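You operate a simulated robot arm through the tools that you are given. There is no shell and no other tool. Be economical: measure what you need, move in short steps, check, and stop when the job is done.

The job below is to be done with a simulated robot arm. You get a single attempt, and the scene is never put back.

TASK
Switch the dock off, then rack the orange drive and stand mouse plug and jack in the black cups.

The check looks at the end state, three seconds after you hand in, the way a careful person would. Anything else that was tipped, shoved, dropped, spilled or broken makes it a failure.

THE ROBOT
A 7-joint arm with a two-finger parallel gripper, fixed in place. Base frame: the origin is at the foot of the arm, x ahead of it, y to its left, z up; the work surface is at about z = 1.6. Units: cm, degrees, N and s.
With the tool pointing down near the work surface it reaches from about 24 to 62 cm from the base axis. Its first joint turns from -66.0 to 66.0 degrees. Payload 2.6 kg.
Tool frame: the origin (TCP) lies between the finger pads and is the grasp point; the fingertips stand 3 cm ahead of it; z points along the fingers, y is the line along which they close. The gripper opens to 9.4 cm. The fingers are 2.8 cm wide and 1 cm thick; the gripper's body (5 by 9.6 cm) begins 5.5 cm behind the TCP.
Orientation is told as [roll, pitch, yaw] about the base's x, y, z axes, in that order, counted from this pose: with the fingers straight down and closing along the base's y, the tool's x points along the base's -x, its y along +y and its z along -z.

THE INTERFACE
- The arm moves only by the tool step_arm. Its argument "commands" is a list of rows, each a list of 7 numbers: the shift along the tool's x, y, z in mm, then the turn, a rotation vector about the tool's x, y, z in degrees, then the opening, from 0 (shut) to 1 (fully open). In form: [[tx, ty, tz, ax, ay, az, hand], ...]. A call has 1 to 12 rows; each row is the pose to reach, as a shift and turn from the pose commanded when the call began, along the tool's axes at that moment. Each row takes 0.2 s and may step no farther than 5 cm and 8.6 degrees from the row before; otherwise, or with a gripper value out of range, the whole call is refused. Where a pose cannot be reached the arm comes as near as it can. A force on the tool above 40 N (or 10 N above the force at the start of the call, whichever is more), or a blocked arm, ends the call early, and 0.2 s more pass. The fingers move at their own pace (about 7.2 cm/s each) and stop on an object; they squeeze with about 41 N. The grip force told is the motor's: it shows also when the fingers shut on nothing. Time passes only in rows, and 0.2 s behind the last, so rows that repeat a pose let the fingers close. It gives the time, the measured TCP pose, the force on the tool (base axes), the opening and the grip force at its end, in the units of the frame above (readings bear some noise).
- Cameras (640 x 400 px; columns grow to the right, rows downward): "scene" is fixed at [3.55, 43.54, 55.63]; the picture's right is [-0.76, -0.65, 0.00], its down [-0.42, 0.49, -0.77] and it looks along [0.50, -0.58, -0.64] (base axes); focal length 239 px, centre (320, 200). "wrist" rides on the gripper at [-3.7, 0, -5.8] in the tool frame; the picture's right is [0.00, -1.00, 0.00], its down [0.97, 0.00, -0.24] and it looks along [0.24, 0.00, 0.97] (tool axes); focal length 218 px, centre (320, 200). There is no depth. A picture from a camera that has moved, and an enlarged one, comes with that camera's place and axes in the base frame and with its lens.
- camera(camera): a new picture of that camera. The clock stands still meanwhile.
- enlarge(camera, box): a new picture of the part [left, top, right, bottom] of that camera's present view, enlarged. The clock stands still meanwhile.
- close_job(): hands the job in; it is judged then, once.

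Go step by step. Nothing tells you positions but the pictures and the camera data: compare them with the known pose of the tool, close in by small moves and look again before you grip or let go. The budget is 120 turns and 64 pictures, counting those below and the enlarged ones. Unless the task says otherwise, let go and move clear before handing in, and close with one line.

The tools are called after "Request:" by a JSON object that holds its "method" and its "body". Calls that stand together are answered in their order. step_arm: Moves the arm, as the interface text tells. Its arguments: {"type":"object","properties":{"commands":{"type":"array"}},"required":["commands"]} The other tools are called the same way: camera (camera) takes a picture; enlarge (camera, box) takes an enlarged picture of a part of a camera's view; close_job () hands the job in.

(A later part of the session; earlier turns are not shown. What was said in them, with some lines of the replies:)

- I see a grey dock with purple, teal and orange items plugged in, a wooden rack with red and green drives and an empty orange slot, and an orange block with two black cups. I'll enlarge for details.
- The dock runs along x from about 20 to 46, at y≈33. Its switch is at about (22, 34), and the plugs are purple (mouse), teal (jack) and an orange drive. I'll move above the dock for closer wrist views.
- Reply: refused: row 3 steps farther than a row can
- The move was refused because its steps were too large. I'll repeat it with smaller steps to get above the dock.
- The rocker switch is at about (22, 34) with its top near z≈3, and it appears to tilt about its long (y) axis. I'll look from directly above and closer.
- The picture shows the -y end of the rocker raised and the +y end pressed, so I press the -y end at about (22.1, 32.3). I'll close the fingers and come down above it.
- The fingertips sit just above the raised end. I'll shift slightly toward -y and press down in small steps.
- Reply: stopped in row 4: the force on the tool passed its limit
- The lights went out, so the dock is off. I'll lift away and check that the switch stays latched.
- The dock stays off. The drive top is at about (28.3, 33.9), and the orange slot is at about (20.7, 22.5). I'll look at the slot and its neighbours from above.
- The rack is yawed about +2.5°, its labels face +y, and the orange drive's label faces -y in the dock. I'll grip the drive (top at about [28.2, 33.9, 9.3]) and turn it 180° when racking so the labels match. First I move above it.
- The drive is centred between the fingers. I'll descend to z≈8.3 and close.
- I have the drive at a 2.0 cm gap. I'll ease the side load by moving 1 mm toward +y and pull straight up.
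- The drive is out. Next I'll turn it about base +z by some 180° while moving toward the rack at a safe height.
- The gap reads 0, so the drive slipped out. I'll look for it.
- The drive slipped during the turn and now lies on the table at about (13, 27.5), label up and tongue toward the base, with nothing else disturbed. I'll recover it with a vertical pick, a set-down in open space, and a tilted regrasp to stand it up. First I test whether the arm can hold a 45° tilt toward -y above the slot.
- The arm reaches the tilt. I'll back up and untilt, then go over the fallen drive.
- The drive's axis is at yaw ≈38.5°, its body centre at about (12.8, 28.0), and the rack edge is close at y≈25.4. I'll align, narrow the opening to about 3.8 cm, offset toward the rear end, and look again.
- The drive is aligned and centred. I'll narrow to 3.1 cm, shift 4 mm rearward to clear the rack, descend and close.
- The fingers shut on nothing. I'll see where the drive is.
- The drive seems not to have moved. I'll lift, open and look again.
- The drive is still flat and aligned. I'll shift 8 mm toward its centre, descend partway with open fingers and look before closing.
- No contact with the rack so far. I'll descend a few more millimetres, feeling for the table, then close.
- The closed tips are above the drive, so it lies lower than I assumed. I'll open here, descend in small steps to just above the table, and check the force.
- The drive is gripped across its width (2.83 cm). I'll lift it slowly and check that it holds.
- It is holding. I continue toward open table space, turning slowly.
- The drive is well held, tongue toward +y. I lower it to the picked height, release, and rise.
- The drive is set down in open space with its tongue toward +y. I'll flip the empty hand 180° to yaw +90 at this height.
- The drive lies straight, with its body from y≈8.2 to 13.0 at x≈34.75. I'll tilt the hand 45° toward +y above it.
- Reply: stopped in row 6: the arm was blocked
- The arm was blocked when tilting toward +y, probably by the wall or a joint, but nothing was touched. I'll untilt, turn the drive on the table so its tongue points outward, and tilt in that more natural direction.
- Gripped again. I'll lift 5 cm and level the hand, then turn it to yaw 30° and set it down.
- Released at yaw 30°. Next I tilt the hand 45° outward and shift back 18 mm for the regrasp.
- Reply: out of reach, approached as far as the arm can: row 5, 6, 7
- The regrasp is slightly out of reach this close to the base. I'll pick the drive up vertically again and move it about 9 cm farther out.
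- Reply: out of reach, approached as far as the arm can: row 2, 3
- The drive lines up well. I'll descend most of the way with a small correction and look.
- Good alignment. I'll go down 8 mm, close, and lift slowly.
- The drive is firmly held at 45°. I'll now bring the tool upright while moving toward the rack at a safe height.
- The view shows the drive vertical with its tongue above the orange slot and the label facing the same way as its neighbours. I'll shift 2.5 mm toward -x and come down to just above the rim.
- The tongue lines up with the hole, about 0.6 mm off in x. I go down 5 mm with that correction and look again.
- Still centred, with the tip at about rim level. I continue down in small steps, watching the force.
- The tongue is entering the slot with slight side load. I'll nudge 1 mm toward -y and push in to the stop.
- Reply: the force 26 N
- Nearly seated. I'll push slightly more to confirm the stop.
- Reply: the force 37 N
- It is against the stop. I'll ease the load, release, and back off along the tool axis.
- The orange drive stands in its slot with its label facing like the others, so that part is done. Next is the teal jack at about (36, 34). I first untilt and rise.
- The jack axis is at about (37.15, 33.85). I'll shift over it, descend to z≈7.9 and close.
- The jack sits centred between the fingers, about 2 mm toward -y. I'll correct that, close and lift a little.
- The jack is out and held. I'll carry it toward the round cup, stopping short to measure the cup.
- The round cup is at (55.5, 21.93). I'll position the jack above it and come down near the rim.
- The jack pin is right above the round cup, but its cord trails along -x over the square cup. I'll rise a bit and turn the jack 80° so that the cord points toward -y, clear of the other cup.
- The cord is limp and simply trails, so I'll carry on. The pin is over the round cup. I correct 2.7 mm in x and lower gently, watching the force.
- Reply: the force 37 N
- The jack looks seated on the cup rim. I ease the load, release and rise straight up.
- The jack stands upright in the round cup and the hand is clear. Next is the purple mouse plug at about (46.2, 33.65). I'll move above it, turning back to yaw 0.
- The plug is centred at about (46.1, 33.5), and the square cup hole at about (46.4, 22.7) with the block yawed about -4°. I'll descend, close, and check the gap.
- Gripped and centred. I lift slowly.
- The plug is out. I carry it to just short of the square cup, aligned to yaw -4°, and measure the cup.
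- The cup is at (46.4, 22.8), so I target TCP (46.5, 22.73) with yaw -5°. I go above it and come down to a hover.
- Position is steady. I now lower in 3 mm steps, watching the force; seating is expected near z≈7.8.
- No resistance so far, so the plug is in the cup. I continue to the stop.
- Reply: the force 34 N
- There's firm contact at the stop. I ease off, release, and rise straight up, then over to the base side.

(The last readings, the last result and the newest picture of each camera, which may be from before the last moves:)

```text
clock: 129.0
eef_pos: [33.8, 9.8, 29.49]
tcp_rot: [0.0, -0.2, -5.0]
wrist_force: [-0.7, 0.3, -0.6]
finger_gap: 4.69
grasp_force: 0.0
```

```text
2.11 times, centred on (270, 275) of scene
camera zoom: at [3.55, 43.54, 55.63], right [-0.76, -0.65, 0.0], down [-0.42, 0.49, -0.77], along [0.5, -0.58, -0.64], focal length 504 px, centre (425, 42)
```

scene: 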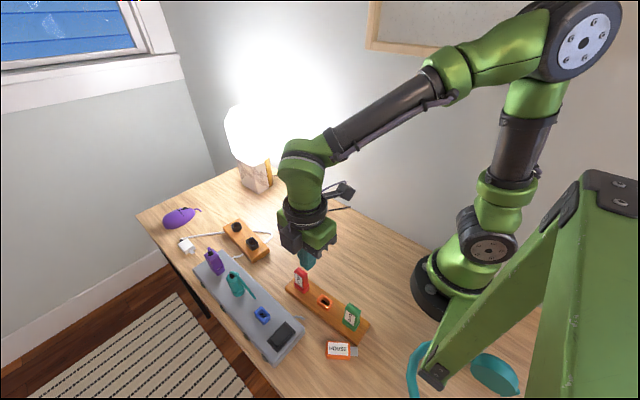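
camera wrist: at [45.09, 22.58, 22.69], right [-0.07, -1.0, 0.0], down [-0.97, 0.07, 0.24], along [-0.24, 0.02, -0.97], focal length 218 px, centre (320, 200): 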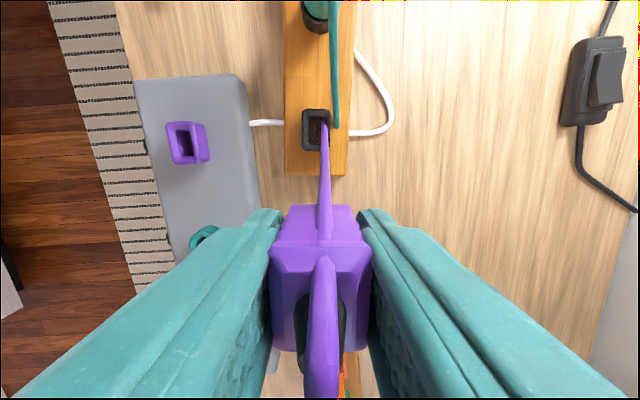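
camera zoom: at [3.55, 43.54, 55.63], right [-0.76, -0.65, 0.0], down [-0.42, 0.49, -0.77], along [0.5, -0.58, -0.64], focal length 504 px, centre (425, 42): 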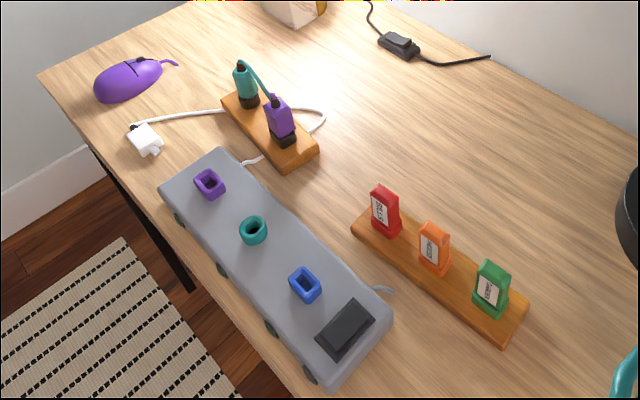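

The last picture shows the dock lights off, the orange drive racked with its label facing like the others, and the jack and mouse plug standing in their cups. Nothing else is disturbed and the arm is clear, so I hand in.

Request:
{"method": "close_job", "body": {}}

```text
The job is handed in.
```

The dock is off, the orange drive is racked, and the mouse plug and jack stand in the black cups. I dropped the drive on the table once and picked it back up before racking it.
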